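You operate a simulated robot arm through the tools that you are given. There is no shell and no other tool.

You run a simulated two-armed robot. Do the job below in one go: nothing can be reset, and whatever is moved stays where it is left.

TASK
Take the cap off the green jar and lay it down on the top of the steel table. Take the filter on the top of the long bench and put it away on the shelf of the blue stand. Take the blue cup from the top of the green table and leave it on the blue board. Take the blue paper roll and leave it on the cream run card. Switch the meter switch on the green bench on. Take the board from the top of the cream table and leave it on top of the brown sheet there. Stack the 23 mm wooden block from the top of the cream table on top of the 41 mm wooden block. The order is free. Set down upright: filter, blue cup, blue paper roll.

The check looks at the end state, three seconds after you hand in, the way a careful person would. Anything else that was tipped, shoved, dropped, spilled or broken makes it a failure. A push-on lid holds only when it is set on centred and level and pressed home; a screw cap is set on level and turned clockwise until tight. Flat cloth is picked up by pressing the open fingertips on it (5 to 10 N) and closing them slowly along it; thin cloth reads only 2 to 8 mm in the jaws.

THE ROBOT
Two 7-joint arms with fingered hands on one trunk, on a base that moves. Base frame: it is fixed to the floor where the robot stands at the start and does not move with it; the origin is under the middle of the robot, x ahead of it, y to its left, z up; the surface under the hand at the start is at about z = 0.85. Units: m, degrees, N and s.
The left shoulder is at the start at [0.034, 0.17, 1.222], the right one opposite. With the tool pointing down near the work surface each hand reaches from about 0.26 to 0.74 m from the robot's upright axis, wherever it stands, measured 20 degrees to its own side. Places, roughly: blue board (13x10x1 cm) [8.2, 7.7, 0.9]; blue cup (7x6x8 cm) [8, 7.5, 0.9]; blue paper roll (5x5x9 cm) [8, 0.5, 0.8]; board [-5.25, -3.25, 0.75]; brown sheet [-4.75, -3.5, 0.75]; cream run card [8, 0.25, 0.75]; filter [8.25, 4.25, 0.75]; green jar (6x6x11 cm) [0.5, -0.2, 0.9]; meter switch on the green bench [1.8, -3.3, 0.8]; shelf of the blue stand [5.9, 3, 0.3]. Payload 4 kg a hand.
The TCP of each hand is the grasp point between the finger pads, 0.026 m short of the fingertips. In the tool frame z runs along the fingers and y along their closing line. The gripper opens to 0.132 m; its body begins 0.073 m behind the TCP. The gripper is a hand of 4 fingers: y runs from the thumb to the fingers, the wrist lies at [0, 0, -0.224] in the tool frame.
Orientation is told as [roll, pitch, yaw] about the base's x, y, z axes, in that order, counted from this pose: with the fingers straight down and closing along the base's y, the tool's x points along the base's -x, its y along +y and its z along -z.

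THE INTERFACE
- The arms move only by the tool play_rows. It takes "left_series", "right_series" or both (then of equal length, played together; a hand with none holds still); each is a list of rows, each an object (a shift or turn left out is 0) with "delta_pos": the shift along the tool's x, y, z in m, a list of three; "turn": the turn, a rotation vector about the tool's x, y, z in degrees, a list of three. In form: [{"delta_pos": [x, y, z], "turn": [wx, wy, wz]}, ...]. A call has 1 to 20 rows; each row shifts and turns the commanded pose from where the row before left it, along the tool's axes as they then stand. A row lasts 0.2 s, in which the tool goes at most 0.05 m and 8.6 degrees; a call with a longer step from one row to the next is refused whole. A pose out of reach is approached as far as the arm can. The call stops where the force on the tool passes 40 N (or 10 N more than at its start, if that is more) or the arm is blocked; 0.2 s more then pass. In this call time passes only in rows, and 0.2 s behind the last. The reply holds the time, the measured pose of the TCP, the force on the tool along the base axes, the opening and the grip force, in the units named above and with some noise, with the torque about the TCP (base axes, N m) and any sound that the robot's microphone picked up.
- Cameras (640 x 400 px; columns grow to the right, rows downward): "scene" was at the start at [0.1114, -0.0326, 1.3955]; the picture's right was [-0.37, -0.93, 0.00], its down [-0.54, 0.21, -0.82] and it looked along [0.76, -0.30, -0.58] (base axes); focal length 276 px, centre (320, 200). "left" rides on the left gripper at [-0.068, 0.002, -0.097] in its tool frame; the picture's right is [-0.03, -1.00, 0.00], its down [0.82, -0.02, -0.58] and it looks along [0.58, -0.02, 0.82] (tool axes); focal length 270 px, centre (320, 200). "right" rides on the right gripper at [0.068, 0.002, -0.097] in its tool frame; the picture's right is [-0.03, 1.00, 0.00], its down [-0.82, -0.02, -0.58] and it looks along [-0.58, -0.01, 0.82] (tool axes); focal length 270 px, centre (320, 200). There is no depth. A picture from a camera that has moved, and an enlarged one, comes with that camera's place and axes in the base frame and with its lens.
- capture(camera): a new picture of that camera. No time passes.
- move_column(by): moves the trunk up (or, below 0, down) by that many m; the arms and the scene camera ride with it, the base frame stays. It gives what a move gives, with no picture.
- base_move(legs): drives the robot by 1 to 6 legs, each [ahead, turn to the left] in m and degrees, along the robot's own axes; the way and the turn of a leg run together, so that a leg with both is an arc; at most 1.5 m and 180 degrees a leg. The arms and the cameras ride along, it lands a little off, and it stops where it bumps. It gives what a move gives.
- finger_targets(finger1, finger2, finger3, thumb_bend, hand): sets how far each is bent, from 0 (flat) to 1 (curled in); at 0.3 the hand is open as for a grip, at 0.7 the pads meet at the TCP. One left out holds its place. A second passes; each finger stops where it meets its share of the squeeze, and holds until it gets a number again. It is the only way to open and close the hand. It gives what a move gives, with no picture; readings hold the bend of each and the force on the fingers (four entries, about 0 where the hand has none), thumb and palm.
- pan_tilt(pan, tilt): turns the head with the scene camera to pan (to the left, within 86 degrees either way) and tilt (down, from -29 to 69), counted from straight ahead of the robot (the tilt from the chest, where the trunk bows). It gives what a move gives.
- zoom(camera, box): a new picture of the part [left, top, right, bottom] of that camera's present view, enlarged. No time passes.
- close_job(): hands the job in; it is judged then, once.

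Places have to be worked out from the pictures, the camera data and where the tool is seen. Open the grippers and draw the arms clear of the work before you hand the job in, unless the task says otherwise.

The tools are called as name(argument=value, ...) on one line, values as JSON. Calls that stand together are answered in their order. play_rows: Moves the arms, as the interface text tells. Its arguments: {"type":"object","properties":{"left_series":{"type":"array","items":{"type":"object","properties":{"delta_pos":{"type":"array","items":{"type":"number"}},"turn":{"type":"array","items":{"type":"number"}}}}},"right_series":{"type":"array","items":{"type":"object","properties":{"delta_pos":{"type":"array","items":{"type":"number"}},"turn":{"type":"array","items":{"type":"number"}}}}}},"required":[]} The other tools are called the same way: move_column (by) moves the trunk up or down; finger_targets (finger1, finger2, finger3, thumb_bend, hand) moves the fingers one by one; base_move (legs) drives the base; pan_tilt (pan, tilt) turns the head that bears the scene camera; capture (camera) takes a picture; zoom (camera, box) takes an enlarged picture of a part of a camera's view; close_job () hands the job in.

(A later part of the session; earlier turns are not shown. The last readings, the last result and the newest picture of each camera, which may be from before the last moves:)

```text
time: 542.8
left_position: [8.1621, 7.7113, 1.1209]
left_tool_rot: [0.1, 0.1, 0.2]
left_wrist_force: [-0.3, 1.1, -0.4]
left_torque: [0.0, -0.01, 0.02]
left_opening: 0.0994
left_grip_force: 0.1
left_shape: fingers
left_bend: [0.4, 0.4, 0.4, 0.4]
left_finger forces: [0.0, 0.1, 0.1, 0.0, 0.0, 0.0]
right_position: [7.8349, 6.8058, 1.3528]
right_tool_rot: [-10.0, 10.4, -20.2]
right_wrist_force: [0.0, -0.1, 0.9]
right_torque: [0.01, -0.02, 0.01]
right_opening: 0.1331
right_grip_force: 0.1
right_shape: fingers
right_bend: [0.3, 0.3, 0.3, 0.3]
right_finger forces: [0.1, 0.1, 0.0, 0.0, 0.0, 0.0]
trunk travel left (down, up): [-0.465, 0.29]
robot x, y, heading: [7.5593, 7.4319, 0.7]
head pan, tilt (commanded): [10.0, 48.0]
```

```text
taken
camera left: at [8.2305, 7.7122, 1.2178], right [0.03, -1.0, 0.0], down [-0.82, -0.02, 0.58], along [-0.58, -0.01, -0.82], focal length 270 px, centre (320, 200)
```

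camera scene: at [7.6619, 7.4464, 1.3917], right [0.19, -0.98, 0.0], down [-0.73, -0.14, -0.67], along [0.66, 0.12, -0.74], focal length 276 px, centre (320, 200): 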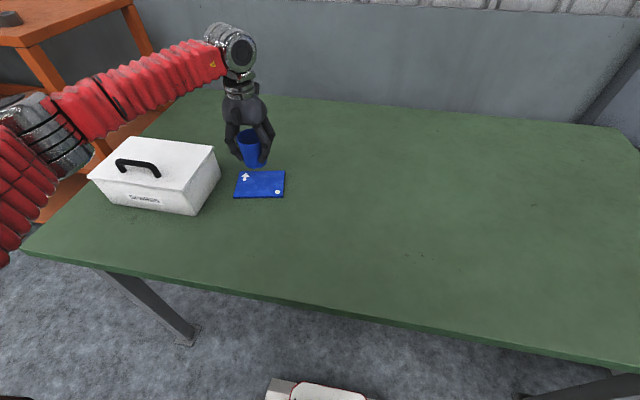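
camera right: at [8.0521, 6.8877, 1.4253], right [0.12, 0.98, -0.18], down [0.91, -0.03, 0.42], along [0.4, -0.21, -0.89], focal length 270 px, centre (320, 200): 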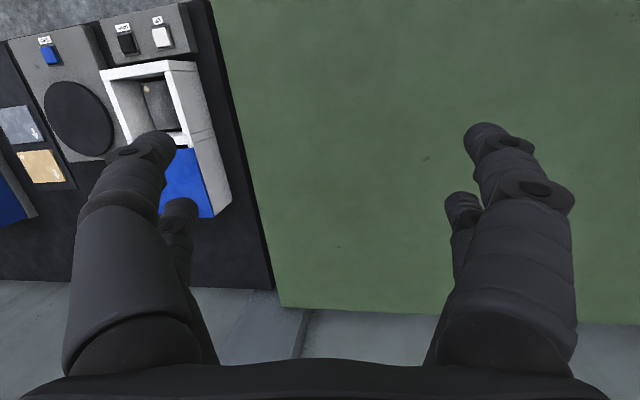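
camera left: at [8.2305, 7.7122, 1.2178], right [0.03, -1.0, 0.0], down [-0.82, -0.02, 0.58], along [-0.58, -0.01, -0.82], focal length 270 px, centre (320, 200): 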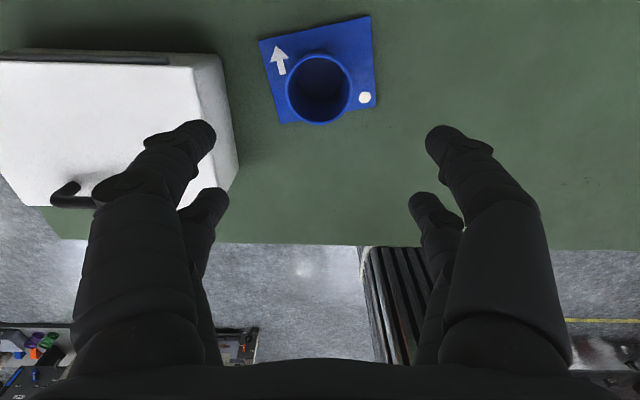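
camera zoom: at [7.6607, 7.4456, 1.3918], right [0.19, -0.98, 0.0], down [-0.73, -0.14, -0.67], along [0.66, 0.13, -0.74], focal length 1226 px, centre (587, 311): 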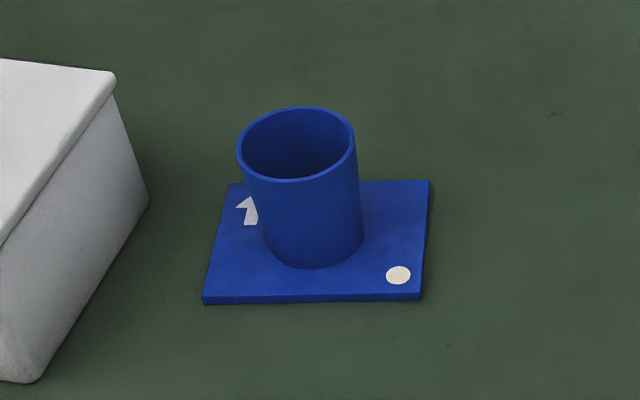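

The cup stands upright in the middle of the blue board. Next is the cream table far away near (-5, -3.4). I back off, tuck both hands in and turn to head south.

base_move(legs=[[-0.42, 0]])

play_rows(left_series=[{"delta_pos": [0.045, 0.0, 0]}, {"delta_pos": [0.045, 0.0, 0]}, {"delta_pos": [0.045, 0.0, 0]}, {"delta_pos": [0, 0, 0]}, {"delta_pos": [0, 0, 0]}], right_series=[{"delta_pos": [-0.02, 0.044, 0]}, {"delta_pos": [-0.02, 0.044, 0]}, {"delta_pos": [-0.02, 0.044, 0]}, {"delta_pos": [-0.02, 0.044, 0]}, {"delta_pos": [-0.02, 0.044, 0]}])

base_move(legs=[[0, -45]])

base_move(legs=[[0, -45]])

pan_tilt(pan=0, tilt=15)

capture(camera="scene")

```text
time: 545.5
left_position: [7.7411, 7.7058, 1.1206]
left_tool_rot: [0.1, 0.0, 0.2]
left_wrist_force: [-0.2, -0.3, -1.0]
left_torque: [-0.03, -0.02, 0.01]
left_opening: 0.0993
left_grip_force: 0.0
left_shape: fingers
left_bend: [0.4, 0.4, 0.4, 0.4]
left_finger forces: [0.0, 0.1, 0.0, 0.0, 0.0, 0.0]
right_position: [7.4141, 6.8012, 1.3518]
right_tool_rot: [-10.0, 10.3, -20.1]
right_wrist_force: [-0.2, -0.5, -0.8]
right_torque: [0.01, -0.03, -0.01]
right_opening: 0.133
right_grip_force: 0.0
right_shape: fingers
right_bend: [0.3, 0.3, 0.3, 0.3]
right_finger forces: [0.0, 0.1, 0.0, 0.0, 0.2, 0.1]
trunk travel left (down, up): [-0.465, 0.29]
robot x, y, heading: [7.1342, 7.427, 1.0]
head pan, tilt (commanded): [10.0, 48.0]
```

```text
time: 546.6
left_position: [7.6077, 7.708, 1.1208]
left_tool_rot: [0.0, 0.0, 0.1]
left_wrist_force: [0.3, -0.6, 0.3]
left_torque: [-0.04, 0.01, -0.02]
left_opening: 0.0992
left_grip_force: 0.0
left_shape: fingers
left_bend: [0.4, 0.4, 0.4, 0.4]
left_finger forces: [0.1, 0.0, 0.0, 0.1, 0.0, 0.0]
right_position: [7.5774, 6.9751, 1.2974]
right_tool_rot: [-10.0, 10.4, -20.2]
right_wrist_force: [-0.2, -1.0, -0.6]
right_torque: [-0.02, -0.04, 0.0]
right_opening: 0.1326
right_grip_force: 0.1
right_shape: fingers
right_bend: [0.3, 0.3, 0.3, 0.3]
right_finger forces: [0.0, 0.1, 0.0, 0.0, 0.0, 0.0]
trunk travel left (down, up): [-0.465, 0.29]
robot x, y, heading: [7.137, 7.4293, 0.8]
head pan, tilt (commanded): [10.0, 48.0]
```

```text
time: 549.4
left_position: [7.668, 7.2892, 1.1199]
left_tool_rot: [0.2, 0.1, -45.0]
left_wrist_force: [-0.6, -0.1, -0.2]
left_torque: [0.02, -0.01, 0.03]
left_opening: 0.0994
left_grip_force: 0.0
left_shape: fingers
left_bend: [0.4, 0.4, 0.4, 0.4]
left_finger forces: [0.1, 0.1, 0.1, 0.1, 0.1, 0.0]
right_position: [7.1261, 6.794, 1.2972]
right_tool_rot: [-9.9, 10.5, -65.3]
right_wrist_force: [0.8, 0.4, 0.1]
right_torque: [0.0, -0.04, -0.01]
right_opening: 0.1331
right_grip_force: 0.0
right_shape: fingers
right_bend: [0.3, 0.3, 0.3, 0.3]
right_finger forces: [0.0, 0.0, 0.0, 0.0, 0.0, 0.0]
trunk travel left (down, up): [-0.465, 0.29]
robot x, y, heading: [7.1694, 7.4593, -44.2]
head pan, tilt (commanded): [10.0, 48.0]
```

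```text
time: 551.9
left_position: [7.4304, 6.9944, 1.1227]
left_tool_rot: [0.3, 0.1, -86.0]
left_wrist_force: [-1.0, 0.3, -0.3]
left_torque: [0.02, -0.07, 0.01]
left_opening: 0.1
left_grip_force: 0.1
left_shape: fingers
left_bend: [0.4, 0.4, 0.4, 0.4]
left_finger forces: [0.0, 0.0, 0.0, 0.2, 0.1, 0.0]
right_position: [6.6956, 6.9797, 1.2968]
right_tool_rot: [-9.9, 10.5, -106.5]
right_wrist_force: [-1.5, -0.4, -0.8]
right_torque: [0.02, -0.08, -0.02]
right_opening: 0.1332
right_grip_force: 0.0
right_shape: fingers
right_bend: [0.3, 0.3, 0.3, 0.3]
right_finger forces: [0.0, 0.1, 0.0, 0.0, 0.0, 0.0]
trunk travel left (down, up): [-0.465, 0.29]
robot x, y, heading: [7.2126, 7.4591, -86.9]
head pan, tilt (commanded): [10.0, 48.0]
stopped in leg 1: the robot was blocked; the commanded pose is now the measured one
```

```text
time: 552.8
left_position: [7.4361, 6.9966, 1.1222]
left_tool_rot: [0.2, 0.2, -86.0]
left_wrist_force: [0.0, 0.6, -0.3]
left_torque: [0.01, 0.0, -0.01]
left_opening: 0.0998
left_grip_force: 0.1
left_shape: fingers
left_bend: [0.4, 0.4, 0.4, 0.4]
left_finger forces: [0.0, 0.1, 0.0, 0.0, 0.1, 0.0]
right_position: [6.7027, 6.9811, 1.2986]
right_tool_rot: [-10.1, 10.4, -106.4]
right_wrist_force: [0.9, 0.4, -0.6]
right_torque: [0.0, -0.01, 0.01]
right_opening: 0.1333
right_grip_force: 0.2
right_shape: fingers
right_bend: [0.3, 0.3, 0.3, 0.3]
right_finger forces: [0.0, 0.0, 0.0, 0.1, 0.0, 0.0]
trunk travel left (down, up): [-0.465, 0.29]
robot x, y, heading: [7.2146, 7.4559, -86.8]
head pan, tilt (commanded): [0.0, 15.0]
```

```text
taken
camera scene: at [7.221, 7.3376, 1.4426], right [-1.0, -0.06, 0.0], down [-0.01, 0.26, -0.97], along [0.05, -0.96, -0.26], focal length 276 px, centre (320, 200)
```

scene: 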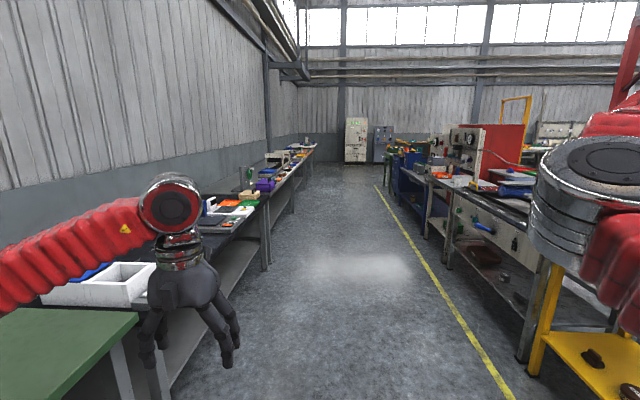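

The aisle south is clear. I drive down it to y≈0.

base_move(legs=[[1.5, -4.4], [1.5, 0], [1.5, 0], [1.5, 0], [1.4, 0]])

capture(camera="scene")

```text
time: 588.6
left_position: [7.3254, -0.4464, 1.1225]
left_tool_rot: [0.1, 0.0, -91.3]
left_wrist_force: [-1.6, 0.9, -0.6]
left_torque: [0.01, -0.01, -0.02]
left_opening: 0.0998
left_grip_force: 0.1
left_shape: fingers
left_bend: [0.4, 0.4, 0.4, 0.4]
left_finger forces: [0.0, 0.0, 0.0, 0.0, 0.0, 0.0]
right_position: [6.5925, -0.3965, 1.2993]
right_tool_rot: [-10.2, 10.5, -111.7]
right_wrist_force: [0.3, -0.8, 0.4]
right_torque: [0.01, 0.03, 0.01]
right_opening: 0.1331
right_grip_force: 0.1
right_shape: fingers
right_bend: [0.3, 0.3, 0.3, 0.3]
right_finger forces: [0.0, 0.0, 0.0, 0.0, 0.0, 0.0]
trunk travel left (down, up): [-0.465, 0.29]
robot x, y, heading: [7.1432, 0.0337, -91.7]
head pan, tilt (commanded): [0.0, 15.0]
```

```text
taken
camera scene: at [7.1411, -0.0869, 1.4427], right [-1.0, 0.03, 0.0], down [0.01, 0.26, -0.97], along [-0.03, -0.96, -0.26], focal length 276 px, centre (320, 200)
```

scene: 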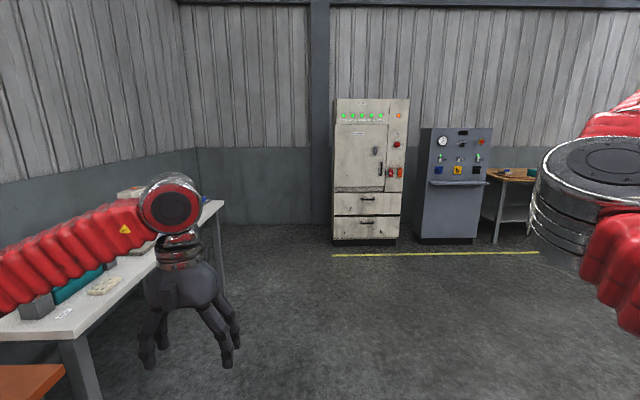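

I continue to y≈-1.3, then turn to head west along the aisle.

base_move(legs=[[1.3, 0]])

base_move(legs=[[0, -40]])

base_move(legs=[[0, -39]])

capture(camera="scene")

```text
time: 595.3
left_position: [7.2687, -1.7637, 1.123]
left_tool_rot: [0.1, 0.1, -91.6]
left_wrist_force: [0.1, 0.0, -0.3]
left_torque: [0.0, -0.01, -0.01]
left_opening: 0.0998
left_grip_force: 0.1
left_shape: fingers
left_bend: [0.4, 0.4, 0.4, 0.4]
left_finger forces: [0.0, 0.1, 0.0, 0.0, 0.0, 0.1]
right_position: [6.5375, -1.7063, 1.3005]
right_tool_rot: [-10.1, 10.4, -112.1]
right_wrist_force: [0.2, -1.2, -0.3]
right_torque: [0.02, 0.01, -0.01]
right_opening: 0.1331
right_grip_force: 0.1
right_shape: fingers
right_bend: [0.3, 0.3, 0.3, 0.3]
right_finger forces: [0.1, 0.0, 0.0, 0.0, 0.1, 0.0]
trunk travel left (down, up): [-0.465, 0.29]
robot x, y, heading: [7.0917, -1.2857, -92.5]
head pan, tilt (commanded): [0.0, 15.0]
```

```text
time: 597.6
left_position: [6.9523, -1.7742, 1.1247]
left_tool_rot: [0.4, 0.2, -127.4]
left_wrist_force: [-0.9, -0.1, 0.8]
left_torque: [-0.05, -0.06, 0.01]
left_opening: 0.0999
left_grip_force: 0.3
left_shape: fingers
left_bend: [0.4, 0.4, 0.4, 0.4]
left_finger forces: [0.1, 0.0, 0.0, 0.0, 0.0, 0.1]
right_position: [6.3927, -1.2987, 1.2993]
right_tool_rot: [-10.0, 10.4, -147.9]
right_wrist_force: [-0.6, -0.1, -1.7]
right_torque: [-0.08, -0.08, -0.01]
right_opening: 0.1332
right_grip_force: 0.2
right_shape: fingers
right_bend: [0.3, 0.3, 0.3, 0.3]
right_finger forces: [0.1, 0.1, 0.1, 0.0, 0.1, 0.1]
trunk travel left (down, up): [-0.465, 0.29]
robot x, y, heading: [7.1234, -1.3049, -129.0]
head pan, tilt (commanded): [0.0, 15.0]
stopped in leg 1: the robot was blocked; the commanded pose is now the measured one
```

```text
time: 599.6
left_position: [6.7292, -1.6167, 1.1251]
left_tool_rot: [0.4, 0.1, -159.0]
left_wrist_force: [-0.9, 1.2, 0.1]
left_torque: [-0.08, -0.02, -0.02]
left_opening: 0.0999
left_grip_force: 0.1
left_shape: fingers
left_bend: [0.4, 0.4, 0.4, 0.4]
left_finger forces: [0.0, 0.1, 0.0, 0.1, 0.0, 0.0]
right_position: [6.5037, -0.9212, 1.3011]
right_tool_rot: [-10.0, 10.3, -179.4]
right_wrist_force: [0.0, 2.3, -0.8]
right_torque: [-0.09, -0.04, -0.03]
right_opening: 0.1333
right_grip_force: 0.0
right_shape: fingers
right_bend: [0.3, 0.3, 0.3, 0.3]
right_finger forces: [0.1, 0.0, 0.1, 0.1, 0.0, 0.0]
trunk travel left (down, up): [-0.465, 0.29]
robot x, y, heading: [7.1346, -1.3363, -161.9]
head pan, tilt (commanded): [0.0, 15.0]
stopped in leg 1: the robot was blocked; the commanded pose is now the measured one
```

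```text
taken
camera scene: at [7.0197, -1.3704, 1.4427], right [-0.31, 0.95, 0.0], down [0.25, 0.08, -0.97], along [-0.92, -0.3, -0.26], focal length 276 px, centre (320, 200)
```

scene: 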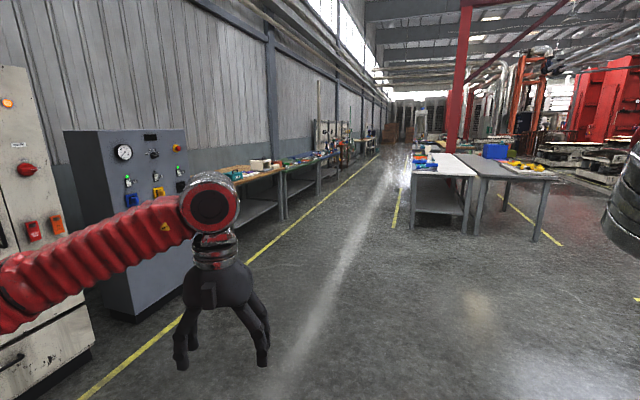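

I can see down the aisle. I drive west toward (1.7, -2.15).

base_move(legs=[[0.6, -9.5], [1.4, 0], [1.4, 0], [1.4, 0], [0.7, 0]])

capture(camera="scene")

```text
time: 626.6
left_position: [1.2631, -2.4554, 1.1246]
left_tool_rot: [0.3, 0.2, -168.1]
left_wrist_force: [-0.1, 0.0, 0.3]
left_torque: [0.02, 0.03, -0.02]
left_opening: 0.1
left_grip_force: 0.0
left_shape: fingers
left_bend: [0.4, 0.4, 0.4, 0.4]
left_finger forces: [0.0, 0.0, 0.1, 0.0, 0.1, 0.0]
right_position: [1.1503, -1.7321, 1.3034]
right_tool_rot: [-10.3, 10.2, 171.4]
right_wrist_force: [0.0, -0.2, -0.6]
right_torque: [0.0, -0.03, 0.01]
right_opening: 0.133
right_grip_force: 0.1
right_shape: fingers
right_bend: [0.3, 0.3, 0.3, 0.3]
right_finger forces: [0.0, 0.0, 0.1, 0.1, 0.0, 0.1]
trunk travel left (down, up): [-0.465, 0.29]
robot x, y, heading: [1.7073, -2.2412, -171.1]
head pan, tilt (commanded): [0.0, 15.0]
```

```text
taken
camera scene: at [1.589, -2.2581, 1.4427], right [-0.15, 0.99, 0.0], down [0.26, 0.04, -0.97], along [-0.95, -0.15, -0.26], focal length 276 px, centre (320, 200)
```

scene: 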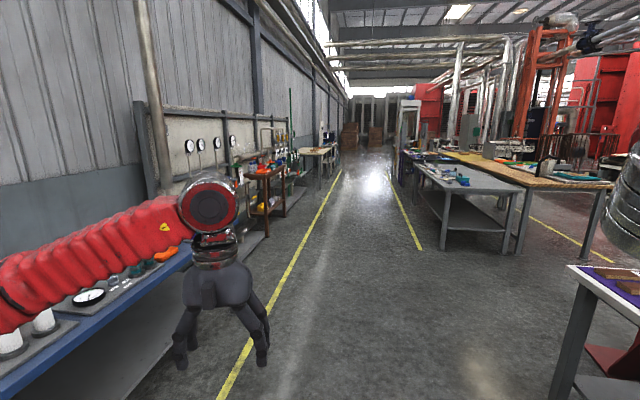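

Straight ahead on the left by the wall I see the cream-topped table. I drive along the aisle to x≈-4.2.

base_move(legs=[[1.4, -8.3], [1.5, 0], [1.5, 0], [1.5, 0]])

pan_tilt(pan=40, tilt=20)

capture(camera="scene")

```text
time: 655.1
left_position: [-4.6665, -2.4987, 1.1247]
left_tool_rot: [0.2, 0.0, -177.6]
left_wrist_force: [-0.2, -0.9, 0.5]
left_torque: [-0.01, -0.03, -0.02]
left_opening: 0.0997
left_grip_force: 0.0
left_shape: fingers
left_bend: [0.4, 0.4, 0.4, 0.4]
left_finger forces: [0.0, 0.0, 0.0, 0.0, 0.0, 0.1]
right_position: [-4.6583, -1.7656, 1.304]
right_tool_rot: [-10.3, 10.2, 162.0]
right_wrist_force: [0.2, -0.1, -0.7]
right_torque: [0.01, -0.03, 0.01]
right_opening: 0.1333
right_grip_force: 0.0
right_shape: fingers
right_bend: [0.3, 0.3, 0.3, 0.3]
right_finger forces: [0.0, 0.1, 0.0, 0.0, 0.0, 0.1]
trunk travel left (down, up): [-0.465, 0.29]
robot x, y, heading: [-4.1941, -2.3538, 179.4]
head pan, tilt (commanded): [0.0, 15.0]
```

```text
time: 656.2
left_position: [-4.6671, -2.4998, 1.1251]
left_tool_rot: [0.2, 0.1, -177.7]
left_wrist_force: [0.2, -0.3, -0.4]
left_torque: [0.01, 0.02, -0.01]
left_opening: 0.1
left_grip_force: 0.1
left_shape: fingers
left_bend: [0.4, 0.4, 0.4, 0.4]
left_finger forces: [0.1, 0.0, 0.1, 0.0, 0.1, 0.0]
right_position: [-4.6578, -1.7662, 1.3049]
right_tool_rot: [-10.3, 10.2, 162.0]
right_wrist_force: [0.2, -0.4, -1.0]
right_torque: [0.02, 0.01, 0.0]
right_opening: 0.133
right_grip_force: 0.0
right_shape: fingers
right_bend: [0.3, 0.3, 0.3, 0.3]
right_finger forces: [0.0, 0.0, 0.0, 0.0, 0.0, 0.1]
trunk travel left (down, up): [-0.465, 0.29]
robot x, y, heading: [-4.1922, -2.3573, 179.3]
head pan, tilt (commanded): [40.0, 20.0]
```

```text
taken
camera scene: at [-4.2912, -2.4168, 1.4346], right [-0.63, 0.77, 0.0], down [0.27, 0.22, -0.94], along [-0.73, -0.6, -0.34], focal length 276 px, centre (320, 200)
```

scene: 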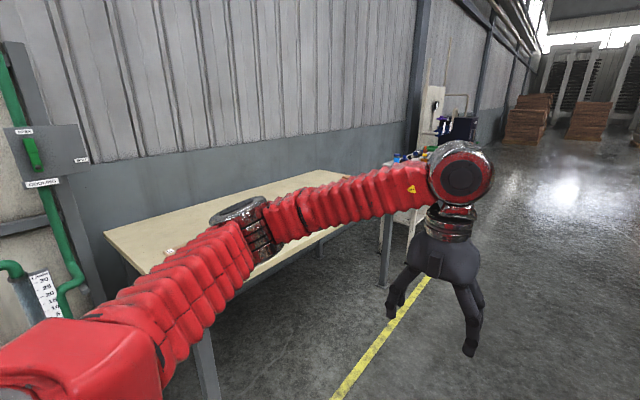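

The cream table is on my left. I turn left to face it.

base_move(legs=[[0, 45]])

base_move(legs=[[0, 45]])

pan_tilt(pan=0, tilt=30)

capture(camera="scene")

```text
time: 658.5
left_position: [-4.4878, -2.7531, 1.1257]
left_tool_rot: [0.1, 0.0, -140.9]
left_wrist_force: [0.6, 0.2, 0.1]
left_torque: [0.03, 0.04, -0.04]
left_opening: 0.0998
left_grip_force: 0.1
left_shape: fingers
left_bend: [0.4, 0.4, 0.4, 0.4]
left_finger forces: [0.0, 0.1, 0.1, 0.0, 0.0, 0.0]
right_position: [-4.919, -2.1601, 1.3078]
right_tool_rot: [-10.5, 10.2, -161.3]
right_wrist_force: [0.4, -0.5, 0.3]
right_torque: [0.05, 0.04, 0.04]
right_opening: 0.1329
right_grip_force: 0.0
right_shape: fingers
right_bend: [0.3, 0.3, 0.3, 0.3]
right_finger forces: [0.0, 0.0, 0.0, 0.0, 0.1, 0.0]
trunk travel left (down, up): [-0.465, 0.29]
robot x, y, heading: [-4.2132, -2.3256, -142.7]
head pan, tilt (commanded): [40.0, 20.0]
stopped in leg 1: the robot was blocked; the commanded pose is now the measured one
```

```text
time: 660.9
left_position: [-4.1502, -2.8332, 1.1264]
left_tool_rot: [0.0, 0.2, -100.9]
left_wrist_force: [-0.2, 0.3, 1.0]
left_torque: [0.03, 0.06, -0.02]
left_opening: 0.1
left_grip_force: 0.1
left_shape: fingers
left_bend: [0.4, 0.4, 0.4, 0.4]
left_finger forces: [0.0, 0.0, 0.0, 0.0, 0.0, 0.0]
right_position: [-4.863, -2.6575, 1.3068]
right_tool_rot: [-10.3, 10.4, -121.3]
right_wrist_force: [2.4, 0.5, 0.3]
right_torque: [0.0, 0.07, 0.0]
right_opening: 0.1327
right_grip_force: 0.2
right_shape: fingers
right_bend: [0.3, 0.3, 0.3, 0.3]
right_finger forces: [0.0, 0.0, 0.1, 0.1, 0.0, 0.0]
trunk travel left (down, up): [-0.465, 0.29]
robot x, y, heading: [-4.2597, -2.3168, -100.9]
head pan, tilt (commanded): [40.0, 20.0]
stopped in leg 1: the robot was blocked; the commanded pose is now the measured one
```

```text
time: 662.0
left_position: [-4.1544, -2.8321, 1.1276]
left_tool_rot: [0.2, 0.2, -101.0]
left_wrist_force: [-0.8, 0.8, -0.1]
left_torque: [-0.02, -0.03, 0.0]
left_opening: 0.0999
left_grip_force: 0.1
left_shape: fingers
left_bend: [0.4, 0.4, 0.4, 0.4]
left_finger forces: [0.1, 0.1, 0.1, 0.0, 0.1, 0.0]
right_position: [-4.8672, -2.6551, 1.3054]
right_tool_rot: [-10.2, 10.3, -121.4]
right_wrist_force: [0.3, -0.9, 0.1]
right_torque: [0.03, -0.02, -0.02]
right_opening: 0.1328
right_grip_force: 0.0
right_shape: fingers
right_bend: [0.3, 0.3, 0.3, 0.3]
right_finger forces: [0.1, 0.0, 0.0, 0.0, 0.0, 0.0]
trunk travel left (down, up): [-0.465, 0.29]
robot x, y, heading: [-4.2575, -2.3205, -101.2]
head pan, tilt (commanded): [0.0, 30.0]
```

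```text
taken
camera scene: at [-4.2797, -2.4334, 1.4186], right [-0.98, 0.19, 0.0], down [0.1, 0.49, -0.87], along [-0.17, -0.85, -0.5], focal length 276 px, centre (320, 200)
```

scene: 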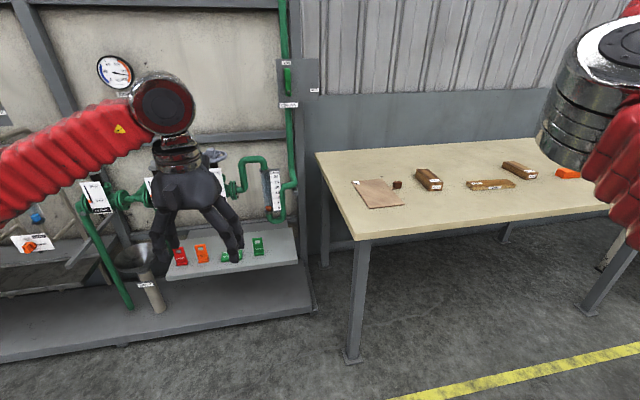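

The cream table is in view. I zoom in to identify the sheet, boards and wooden blocks.

zoom(camera="scene", box=[320, 130, 600, 240])

zoom(camera="scene", box=[340, 150, 450, 220])

zoom(camera="scene", box=[450, 140, 600, 220])

```text
2.29 times, centred on (460, 185) of scene
camera zoom: at [-4.2797, -2.4334, 1.4186], right [-0.98, 0.19, 0.0], down [0.1, 0.49, -0.87], along [-0.17, -0.85, -0.5], focal length 630 px, centre (0, 234)
```

zoom: 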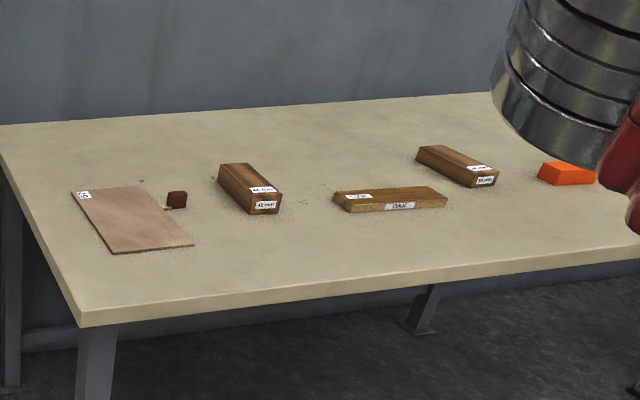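

```text
5.71 times, centred on (395, 185) of scene
camera zoom: at [-4.2797, -2.4334, 1.4186], right [-0.98, 0.19, 0.0], down [0.1, 0.49, -0.87], along [-0.17, -0.85, -0.5], focal length 1576 px, centre (-109, 286)
```

zoom: 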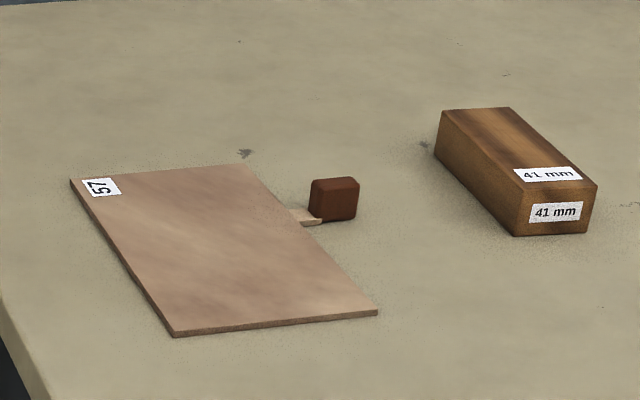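

```text
4.27 times, centred on (525, 180) of scene
camera zoom: at [-4.2797, -2.4334, 1.4186], right [-0.98, 0.19, 0.0], down [0.1, 0.49, -0.87], along [-0.17, -0.85, -0.5], focal length 1177 px, centre (-555, 285)
```

zoom: 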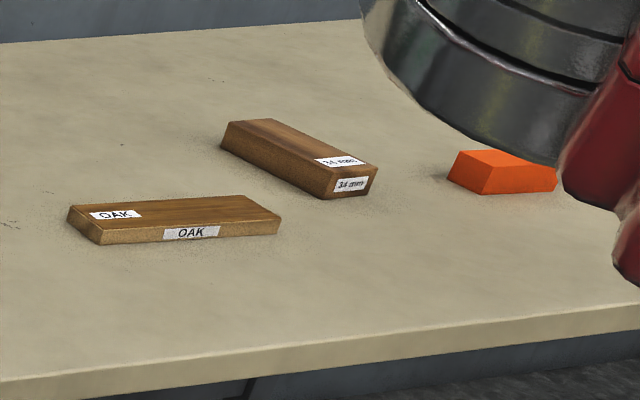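

I see the brown sheet (57), a small dark cube, the 41 mm block, an OAK piece, the 34 mm block and something orange; the right arm hides the rest. I look further right.

play_rows(right_series=[{"delta_pos": [0.0, 0, -0.04]}, {"delta_pos": [0.03, 0, -0.03]}, {"delta_pos": [0.04, 0, 0]}, {"delta_pos": [0.04, 0, 0]}])

pan_tilt(pan=-40, tilt=25)

capture(camera="scene")

capture(camera="right")

```text
time: 663.0
left_position: [-4.1528, -2.8316, 1.1273]
left_tool_rot: [0.1, 0.0, -101.0]
left_wrist_force: [0.2, 0.6, 0.3]
left_torque: [-0.01, 0.02, -0.01]
left_opening: 0.0996
left_grip_force: 0.0
left_shape: fingers
left_bend: [0.4, 0.4, 0.4, 0.4]
left_finger forces: [0.0, 0.0, 0.1, 0.0, 0.0, 0.0]
right_position: [-4.8043, -2.5796, 1.3919]
right_tool_rot: [-10.2, 10.2, -121.4]
right_wrist_force: [1.6, 0.6, -0.2]
right_torque: [0.02, 0.06, 0.01]
right_opening: 0.1328
right_grip_force: 0.0
right_shape: fingers
right_bend: [0.3, 0.3, 0.3, 0.3]
right_finger forces: [0.0, 0.0, 0.0, 0.0, 0.0, 0.0]
trunk travel left (down, up): [-0.465, 0.29]
robot x, y, heading: [-4.2624, -2.3228, -101.0]
head pan, tilt (commanded): [0.0, 30.0]
```

```text
time: 664.0
left_position: [-4.155, -2.8318, 1.1278]
left_tool_rot: [0.1, 0.1, -101.0]
left_wrist_force: [0.1, -0.2, 0.1]
left_torque: [0.01, -0.03, 0.02]
left_opening: 0.1
left_grip_force: 0.0
left_shape: fingers
left_bend: [0.4, 0.4, 0.4, 0.4]
left_finger forces: [0.0, 0.1, 0.1, 0.0, 0.0, 0.0]
right_position: [-4.8051, -2.5811, 1.3922]
right_tool_rot: [-10.3, 10.3, -121.4]
right_wrist_force: [-0.8, 0.5, 0.0]
right_torque: [0.02, -0.02, -0.02]
right_opening: 0.133
right_grip_force: 0.1
right_shape: fingers
right_bend: [0.3, 0.3, 0.3, 0.3]
right_finger forces: [0.1, 0.0, 0.0, 0.0, 0.1, 0.0]
trunk travel left (down, up): [-0.465, 0.29]
robot x, y, heading: [-4.2581, -2.3205, -101.1]
head pan, tilt (commanded): [-40.0, 25.0]
```

```text
taken
camera scene: at [-4.3336, -2.4026, 1.4265], right [-0.63, 0.78, 0.0], down [0.33, 0.27, -0.91], along [-0.71, -0.57, -0.42], focal length 276 px, centre (320, 200)
```

scene: 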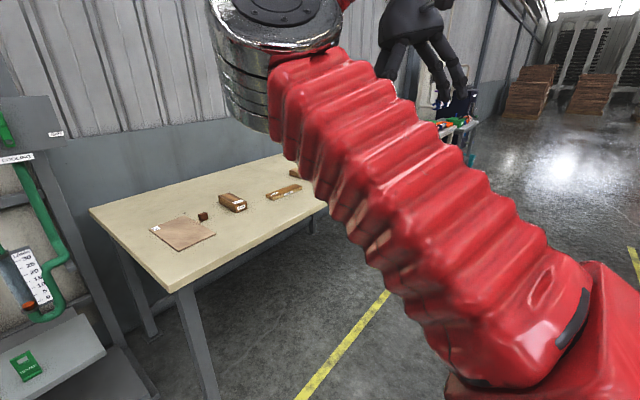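

```text
taken
camera right: at [-4.764, -2.547, 1.4981], right [0.84, -0.51, -0.18], down [-0.4, -0.82, 0.42], along [-0.36, -0.28, -0.89], focal length 270 px, centre (320, 200)
```

right: 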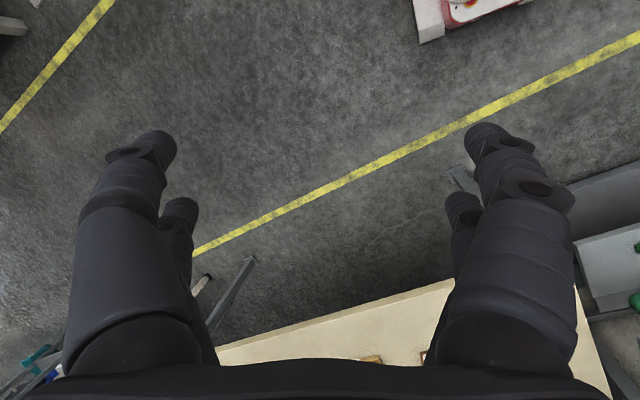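

The table's front edge is at y≈-3.22. I reposition to about (-5.05, -2.75) facing it.

base_move(legs=[[0, -50]])

base_move(legs=[[0.85, 0]])

base_move(legs=[[0, 45]])

pan_tilt(pan=0, tilt=35)

capture(camera="scene")

```text
time: 666.7
left_position: [-4.5562, -2.7512, 1.1272]
left_tool_rot: [0.4, 0.1, -146.7]
left_wrist_force: [0.0, 0.1, -0.1]
left_torque: [-0.06, -0.06, 0.01]
left_opening: 0.0998
left_grip_force: 0.2
left_shape: fingers
left_bend: [0.4, 0.4, 0.4, 0.4]
left_finger forces: [0.1, 0.0, 0.0, 0.0, 0.0, 0.0]
right_position: [-4.8319, -2.1083, 1.3923]
right_tool_rot: [-10.1, 10.3, -167.1]
right_wrist_force: [-0.9, 1.3, -0.4]
right_torque: [-0.1, -0.02, -0.03]
right_opening: 0.1331
right_grip_force: 0.0
right_shape: fingers
right_bend: [0.3, 0.3, 0.3, 0.3]
right_finger forces: [0.0, 0.0, 0.0, 0.2, 0.0, 0.0]
trunk travel left (down, up): [-0.465, 0.29]
robot x, y, heading: [-4.2335, -2.3583, -148.8]
head pan, tilt (commanded): [-40.0, 25.0]
stopped in leg 1: the robot was blocked; the commanded pose is now the measured one
```

```text
time: 671.3
left_position: [-5.2843, -3.1931, 1.1271]
left_tool_rot: [0.2, 0.1, -147.2]
left_wrist_force: [0.2, 0.2, 0.2]
left_torque: [-0.03, -0.04, -0.03]
left_opening: 0.1
left_grip_force: 0.0
left_shape: fingers
left_bend: [0.4, 0.4, 0.4, 0.4]
left_finger forces: [0.1, 0.0, 0.0, 0.0, 0.0, 0.1]
right_position: [-5.5554, -2.5496, 1.395]
right_tool_rot: [-10.4, 10.1, -167.5]
right_wrist_force: [-0.6, 0.0, -0.4]
right_torque: [0.0, -0.02, 0.0]
right_opening: 0.1334
right_grip_force: 0.2
right_shape: fingers
right_bend: [0.3, 0.3, 0.3, 0.3]
right_finger forces: [0.1, 0.0, 0.0, 0.0, 0.0, 0.0]
trunk travel left (down, up): [-0.465, 0.29]
robot x, y, heading: [-4.9592, -2.8002, -148.9]
head pan, tilt (commanded): [-40.0, 25.0]
```

```text
time: 674.0
left_position: [-4.916, -3.3108, 1.1281]
left_tool_rot: [0.3, 0.1, -102.4]
left_wrist_force: [-0.3, 0.0, -0.3]
left_torque: [0.01, -0.02, -0.02]
left_opening: 0.0998
left_grip_force: 0.1
left_shape: fingers
left_bend: [0.4, 0.4, 0.4, 0.4]
left_finger forces: [0.0, 0.0, 0.1, 0.0, 0.1, 0.1]
right_position: [-5.5592, -3.044, 1.3935]
right_tool_rot: [-10.5, 10.2, -122.7]
right_wrist_force: [0.2, -0.1, 0.6]
right_torque: [-0.02, 0.0, 0.0]
right_opening: 0.1334
right_grip_force: 0.0
right_shape: fingers
right_bend: [0.3, 0.3, 0.3, 0.3]
right_finger forces: [0.1, 0.1, 0.0, 0.1, 0.0, 0.0]
trunk travel left (down, up): [-0.465, 0.29]
robot x, y, heading: [-5.0089, -2.792, -104.4]
head pan, tilt (commanded): [-40.0, 25.0]
```

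```text
time: 675.0
left_position: [-4.9122, -3.3116, 1.1286]
left_tool_rot: [0.1, 0.1, -102.3]
left_wrist_force: [0.5, 0.1, 0.5]
left_torque: [-0.01, 0.03, 0.0]
left_opening: 0.0998
left_grip_force: 0.2
left_shape: fingers
left_bend: [0.4, 0.4, 0.4, 0.4]
left_finger forces: [0.0, 0.0, 0.1, 0.0, 0.0, 0.0]
right_position: [-5.5566, -3.044, 1.3967]
right_tool_rot: [-10.4, 10.1, -122.7]
right_wrist_force: [0.9, 0.8, -0.3]
right_torque: [0.01, 0.05, -0.02]
right_opening: 0.1332
right_grip_force: 0.1
right_shape: fingers
right_bend: [0.3, 0.3, 0.3, 0.3]
right_finger forces: [0.0, 0.1, 0.0, 0.0, 0.1, 0.0]
trunk travel left (down, up): [-0.465, 0.29]
robot x, y, heading: [-5.005, -2.7925, -104.5]
head pan, tilt (commanded): [0.0, 35.0]
```

```text
taken
camera scene: at [-5.0315, -2.903, 1.4108], right [-0.97, 0.25, 0.0], down [0.14, 0.56, -0.82], along [-0.21, -0.79, -0.57], focal length 276 px, centre (320, 200)
```

scene: 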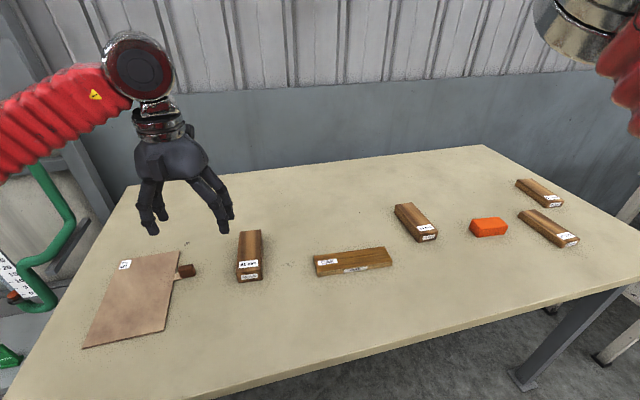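

Now all pieces are visible. I zoom in to read the labels.

zoom(camera="scene", box=[460, 160, 620, 260])

zoom(camera="scene", box=[290, 180, 450, 290])

zoom(camera="scene", box=[70, 220, 290, 360])

```text
4.00 times, centred on (540, 210) of scene
camera zoom: at [-5.0315, -2.903, 1.4108], right [-0.97, 0.25, 0.0], down [0.14, 0.56, -0.82], along [-0.21, -0.79, -0.57], focal length 1103 px, centre (-560, 160)
```

zoom: 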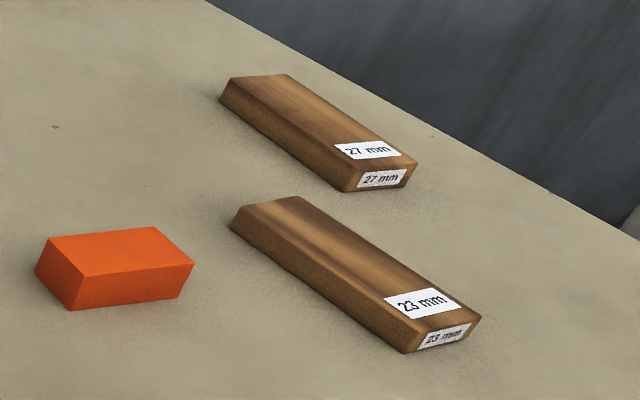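

```text
3.64 times, centred on (370, 235) of scene
camera zoom: at [-5.0315, -2.903, 1.4108], right [-0.97, 0.25, 0.0], down [0.14, 0.56, -0.82], along [-0.21, -0.79, -0.57], focal length 1003 px, centre (138, 73)
```

zoom: 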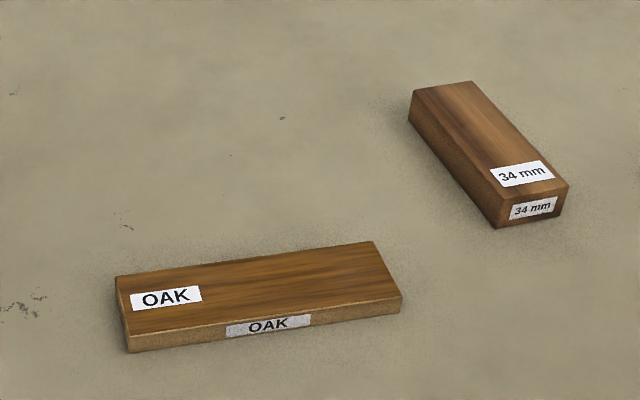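

```text
2.86 times, centred on (180, 290) of scene
camera zoom: at [-5.0315, -2.903, 1.4108], right [-0.97, 0.25, 0.0], down [0.14, 0.56, -0.82], along [-0.21, -0.79, -0.57], focal length 788 px, centre (720, -57)
```

zoom: 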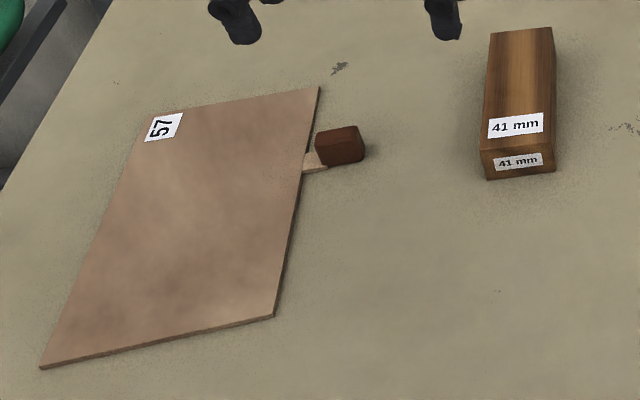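

The targets are clear: OAK board at ≈(-5.27, -3.45), brown sheet (57) at ≈(-4.67, -3.50, 17×28 cm), 41 mm block ≈(-4.975, -3.54), 23 mm block ≈(-5.99, -3.42). I move closer, to about (-5.05, -2.95) facing -y.

base_move(legs=[[0.16, 0]])

base_move(legs=[[0, 14.5]])

pan_tilt(pan=0, tilt=45)

capture(camera="scene")

capture(camera="left")

```text
time: 676.5
left_position: [-4.9562, -3.4698, 1.1281]
left_tool_rot: [0.2, 0.1, -102.4]
left_wrist_force: [0.1, 0.6, -1.3]
left_torque: [0.0, -0.02, 0.01]
left_opening: 0.0999
left_grip_force: 0.1
left_shape: fingers
left_bend: [0.4, 0.4, 0.4, 0.4]
left_finger forces: [0.0, 0.0, 0.0, 0.1, 0.0, 0.0]
right_position: [-5.6, -3.2028, 1.3935]
right_tool_rot: [-10.4, 10.3, -122.7]
right_wrist_force: [0.1, -0.6, -0.2]
right_torque: [0.07, 0.0, 0.01]
right_opening: 0.1332
right_grip_force: 0.0
right_shape: fingers
right_bend: [0.3, 0.3, 0.3, 0.3]
right_finger forces: [0.0, 0.0, 0.1, 0.0, 0.0, 0.1]
trunk travel left (down, up): [-0.465, 0.29]
robot x, y, heading: [-5.0473, -2.9506, -104.5]
head pan, tilt (commanded): [0.0, 35.0]
```

```text
time: 677.8
left_position: [-4.8292, -3.4297, 1.1286]
left_tool_rot: [0.2, 0.0, -88.1]
left_wrist_force: [-1.1, 0.2, 0.4]
left_torque: [0.03, 0.01, -0.01]
left_opening: 0.0998
left_grip_force: 0.0
left_shape: fingers
left_bend: [0.4, 0.4, 0.4, 0.4]
left_finger forces: [0.0, 0.0, 0.0, 0.0, 0.1, 0.1]
right_position: [-5.5206, -3.3296, 1.3959]
right_tool_rot: [-10.5, 10.2, -108.4]
right_wrist_force: [0.1, 0.4, 0.3]
right_torque: [0.0, -0.02, -0.01]
right_opening: 0.1327
right_grip_force: 0.1
right_shape: fingers
right_bend: [0.3, 0.3, 0.3, 0.3]
right_finger forces: [0.0, 0.0, 0.0, 0.1, 0.0, 0.1]
trunk travel left (down, up): [-0.465, 0.29]
robot x, y, heading: [-5.0593, -2.9537, -90.4]
head pan, tilt (commanded): [0.0, 35.0]
```

```text
time: 678.5
left_position: [-4.8293, -3.4298, 1.1307]
left_tool_rot: [0.1, -0.1, -87.9]
left_wrist_force: [-0.8, 0.2, 0.8]
left_torque: [0.01, 0.0, -0.01]
left_opening: 0.0999
left_grip_force: 0.0
left_shape: fingers
left_bend: [0.4, 0.4, 0.4, 0.4]
left_finger forces: [0.0, 0.0, 0.0, 0.1, 0.0, 0.0]
right_position: [-5.5204, -3.3308, 1.3963]
right_tool_rot: [-10.4, 10.2, -108.4]
right_wrist_force: [0.6, -0.1, -0.4]
right_torque: [-0.01, 0.01, 0.01]
right_opening: 0.1331
right_grip_force: 0.1
right_shape: fingers
right_bend: [0.3, 0.3, 0.3, 0.3]
right_finger forces: [0.0, 0.0, 0.1, 0.0, 0.0, 0.1]
trunk travel left (down, up): [-0.465, 0.29]
robot x, y, heading: [-5.0615, -2.9494, -90.1]
head pan, tilt (commanded): [0.0, 45.0]
```

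```text
taken
camera scene: at [-5.0606, -3.0568, 1.396], right [-1.0, 0.0, 0.0], down [0.0, 0.71, -0.71], along [0.0, -0.71, -0.71], focal length 276 px, centre (320, 200)
```

scene: 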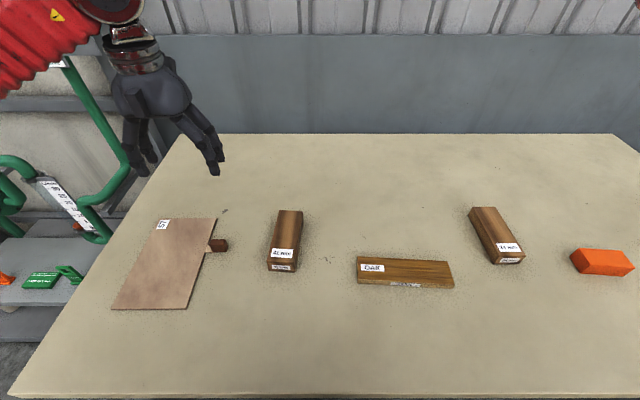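

```text
taken
camera left: at [-4.8269, -3.498, 1.2268], right [-1.0, -0.06, 0.0], down [-0.05, 0.81, 0.58], along [-0.03, 0.58, -0.82], focal length 270 px, centre (320, 200)
```

left: 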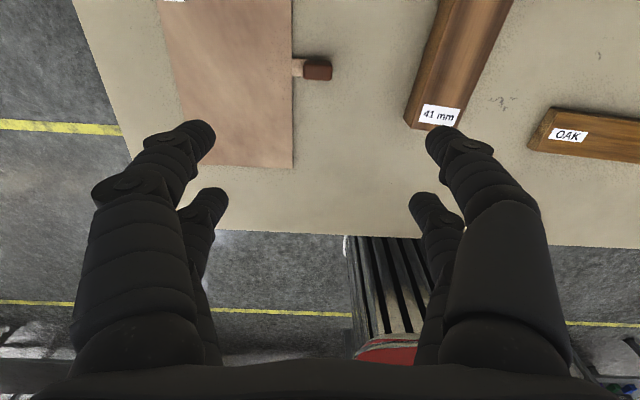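

Triangulating with the hand camera shows the table top at z≈0.855 (higher than I assumed). I zoom in to refine the pieces' positions from here.

zoom(camera="scene", box=[330, 235, 480, 310])

zoom(camera="scene", box=[100, 200, 320, 320])

```text
4.27 times, centred on (405, 272) of scene
camera zoom: at [-5.0606, -3.0568, 1.396], right [-1.0, 0.0, 0.0], down [0.0, 0.71, -0.71], along [0.0, -0.71, -0.71], focal length 1177 px, centre (-43, -109)
```

zoom: 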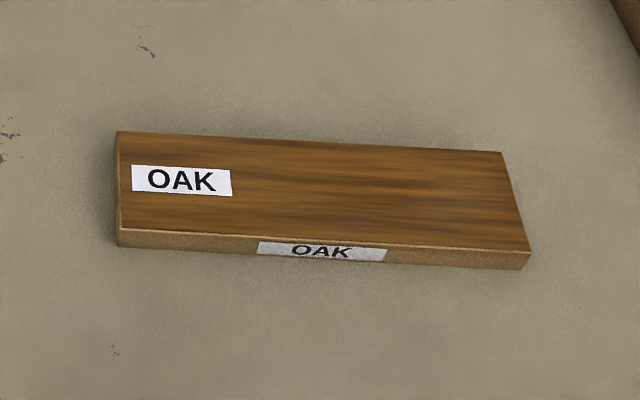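

```text
2.91 times, centred on (210, 260) of scene
camera zoom: at [-5.0606, -3.0568, 1.396], right [-1.0, 0.0, 0.0], down [0.0, 0.71, -0.71], along [0.0, -0.71, -0.71], focal length 802 px, centre (640, 26)
```

zoom: 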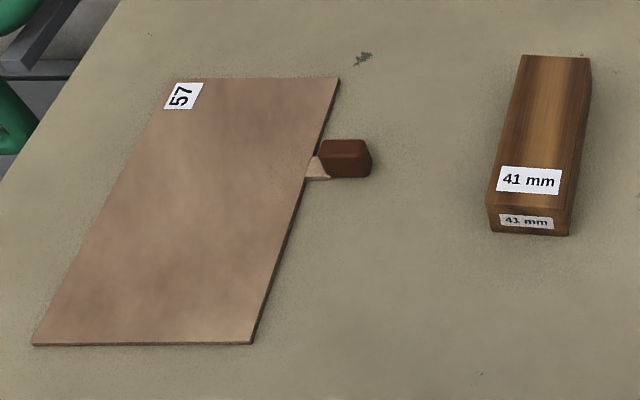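

OAK board centre ≈ (-5.24, -3.368) (19.6×5.5 cm, 3.7° off the x-axis); sheet centre ≈ (-4.72, -3.409). I bring the left hand above the OAK board, turned so it closes across the board's width.

play_rows(left_series=[{"delta_pos": [0.0085, -0.0454, 0]}, {"delta_pos": [0.0085, -0.0454, 0]}, {"delta_pos": [0.0085, -0.0454, 0]}, {"delta_pos": [0.0085, -0.0454, 0]}, {"delta_pos": [0.0085, -0.0454, 0]}, {"delta_pos": [0.0085, -0.0454, 0]}, {"delta_pos": [0.0085, -0.0454, 0]}, {"delta_pos": [0.0085, -0.0454, 0]}, {"delta_pos": [0.0085, -0.0454, 0], "turn": [0, 0, 1.65]}, {"turn": [0, 0, 8.55]}, {"turn": [0, 0, 8.55]}, {"turn": [0, 0, 8.55]}, {"turn": [0, 0, 8.55]}, {"turn": [0, 0, 8.55]}, {"turn": [0, 0, 8.55]}, {"turn": [0, 0, 8.55]}, {"turn": [0, 0, 8.55]}, {"turn": [0, 0, 8.55]}, {"turn": [0, 0, 8.55]}, {"turn": [0, 0, 8.55]}])

capture(camera="left")

capture(camera="scene")

```text
time: 682.7
left_position: [-5.2414, -3.3674, 1.1279]
left_tool_rot: [-0.1, 0.1, 176.0]
left_wrist_force: [0.1, -0.5, -0.1]
left_torque: [0.0, 0.01, -0.03]
left_opening: 0.0999
left_grip_force: 0.0
left_shape: fingers
left_bend: [0.4, 0.4, 0.4, 0.4]
left_finger forces: [0.2, 0.0, 0.0, 0.0, 0.0, 0.0]
right_position: [-5.5194, -3.3305, 1.3963]
right_tool_rot: [-10.4, 10.2, -108.5]
right_wrist_force: [1.0, 0.8, 0.0]
right_torque: [-0.02, 0.0, -0.03]
right_opening: 0.133
right_grip_force: 0.0
right_shape: fingers
right_bend: [0.3, 0.3, 0.3, 0.3]
right_finger forces: [0.1, 0.0, 0.1, 0.1, 0.0, 0.0]
trunk travel left (down, up): [-0.465, 0.29]
robot x, y, heading: [-5.0653, -2.9496, -90.2]
head pan, tilt (commanded): [0.0, 45.0]
```

```text
taken
camera left: at [-5.3103, -3.3647, 1.2252], right [0.04, 1.0, 0.0], down [0.81, -0.04, 0.58], along [0.58, -0.02, -0.81], focal length 270 px, centre (320, 200)
```

left: 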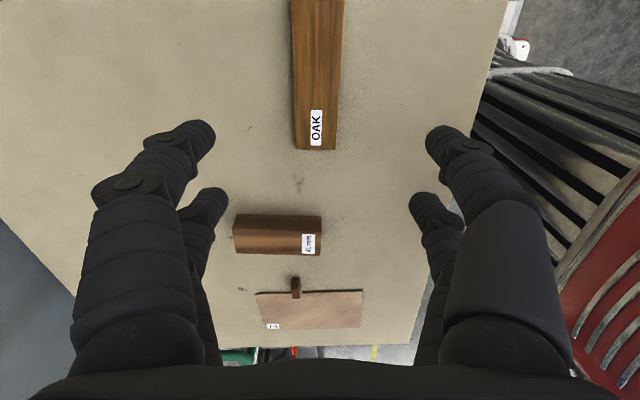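

```text
taken
camera scene: at [-5.0608, -3.0571, 1.3959], right [-1.0, 0.0, 0.0], down [0.0, 0.71, -0.71], along [0.0, -0.71, -0.71], focal length 276 px, centre (320, 200)
```

scene: 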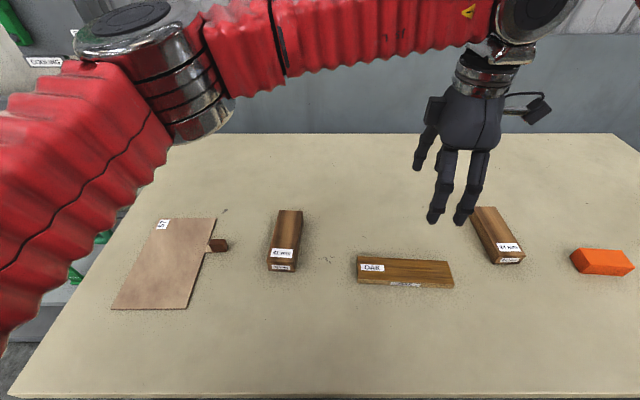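

The hand is aligned with the board. I descend around it until the fingertips are just above the table.

play_rows(left_series=[{"delta_pos": [0, 0.003, 0]}, {"delta_pos": [0, 0, 0.045]}, {"delta_pos": [0, 0, 0.045]}, {"delta_pos": [0, 0, 0.045]}, {"delta_pos": [0, 0, 0.045]}, {"delta_pos": [0, 0, 0.03]}])

capture(camera="left")

zoom(camera="scene", box=[320, 180, 500, 300])

```text
time: 684.1
left_position: [-5.2399, -3.3706, 0.918]
left_tool_rot: [0.1, 0.1, 176.2]
left_wrist_force: [0.3, 0.8, -0.3]
left_torque: [-0.03, 0.02, -0.01]
left_opening: 0.1
left_grip_force: 0.1
left_shape: fingers
left_bend: [0.4, 0.4, 0.4, 0.4]
left_finger forces: [0.0, 0.0, 0.0, 0.1, 0.0, 0.0]
right_position: [-5.5192, -3.3285, 1.3964]
right_tool_rot: [-10.4, 10.2, -108.3]
right_wrist_force: [-0.1, 0.0, -0.6]
right_torque: [0.01, -0.01, 0.01]
right_opening: 0.1331
right_grip_force: 0.1
right_shape: fingers
right_bend: [0.3, 0.3, 0.3, 0.3]
right_finger forces: [0.0, 0.0, 0.0, 0.0, 0.1, 0.0]
trunk travel left (down, up): [-0.465, 0.29]
robot x, y, heading: [-5.0597, -2.952, -90.4]
head pan, tilt (commanded): [0.0, 45.0]
```

```text
taken
camera left: at [-5.3098, -3.3672, 1.0148], right [0.04, 1.0, 0.0], down [0.81, -0.03, 0.58], along [0.58, -0.02, -0.81], focal length 270 px, centre (320, 200)
```

left: 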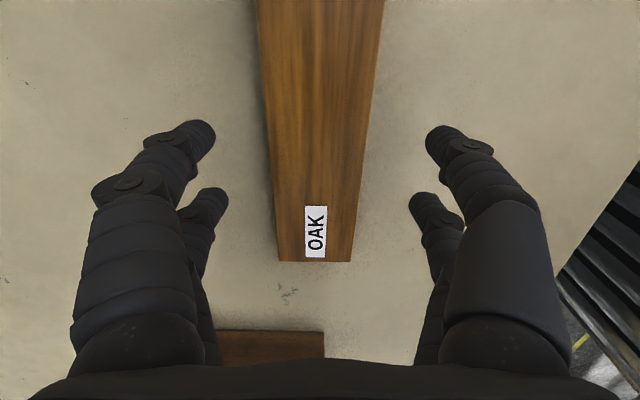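

```text
3.33 times, centred on (410, 240) of scene
camera zoom: at [-5.0609, -3.0573, 1.3959], right [-1.0, 0.0, 0.0], down [0.0, 0.71, -0.71], along [0.0, -0.71, -0.71], focal length 919 px, centre (20, 67)
```

zoom: 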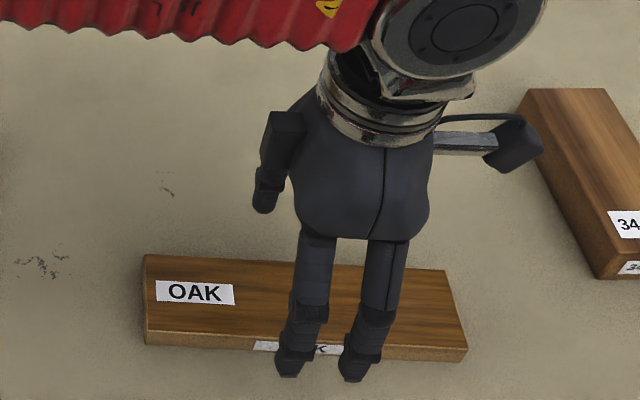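

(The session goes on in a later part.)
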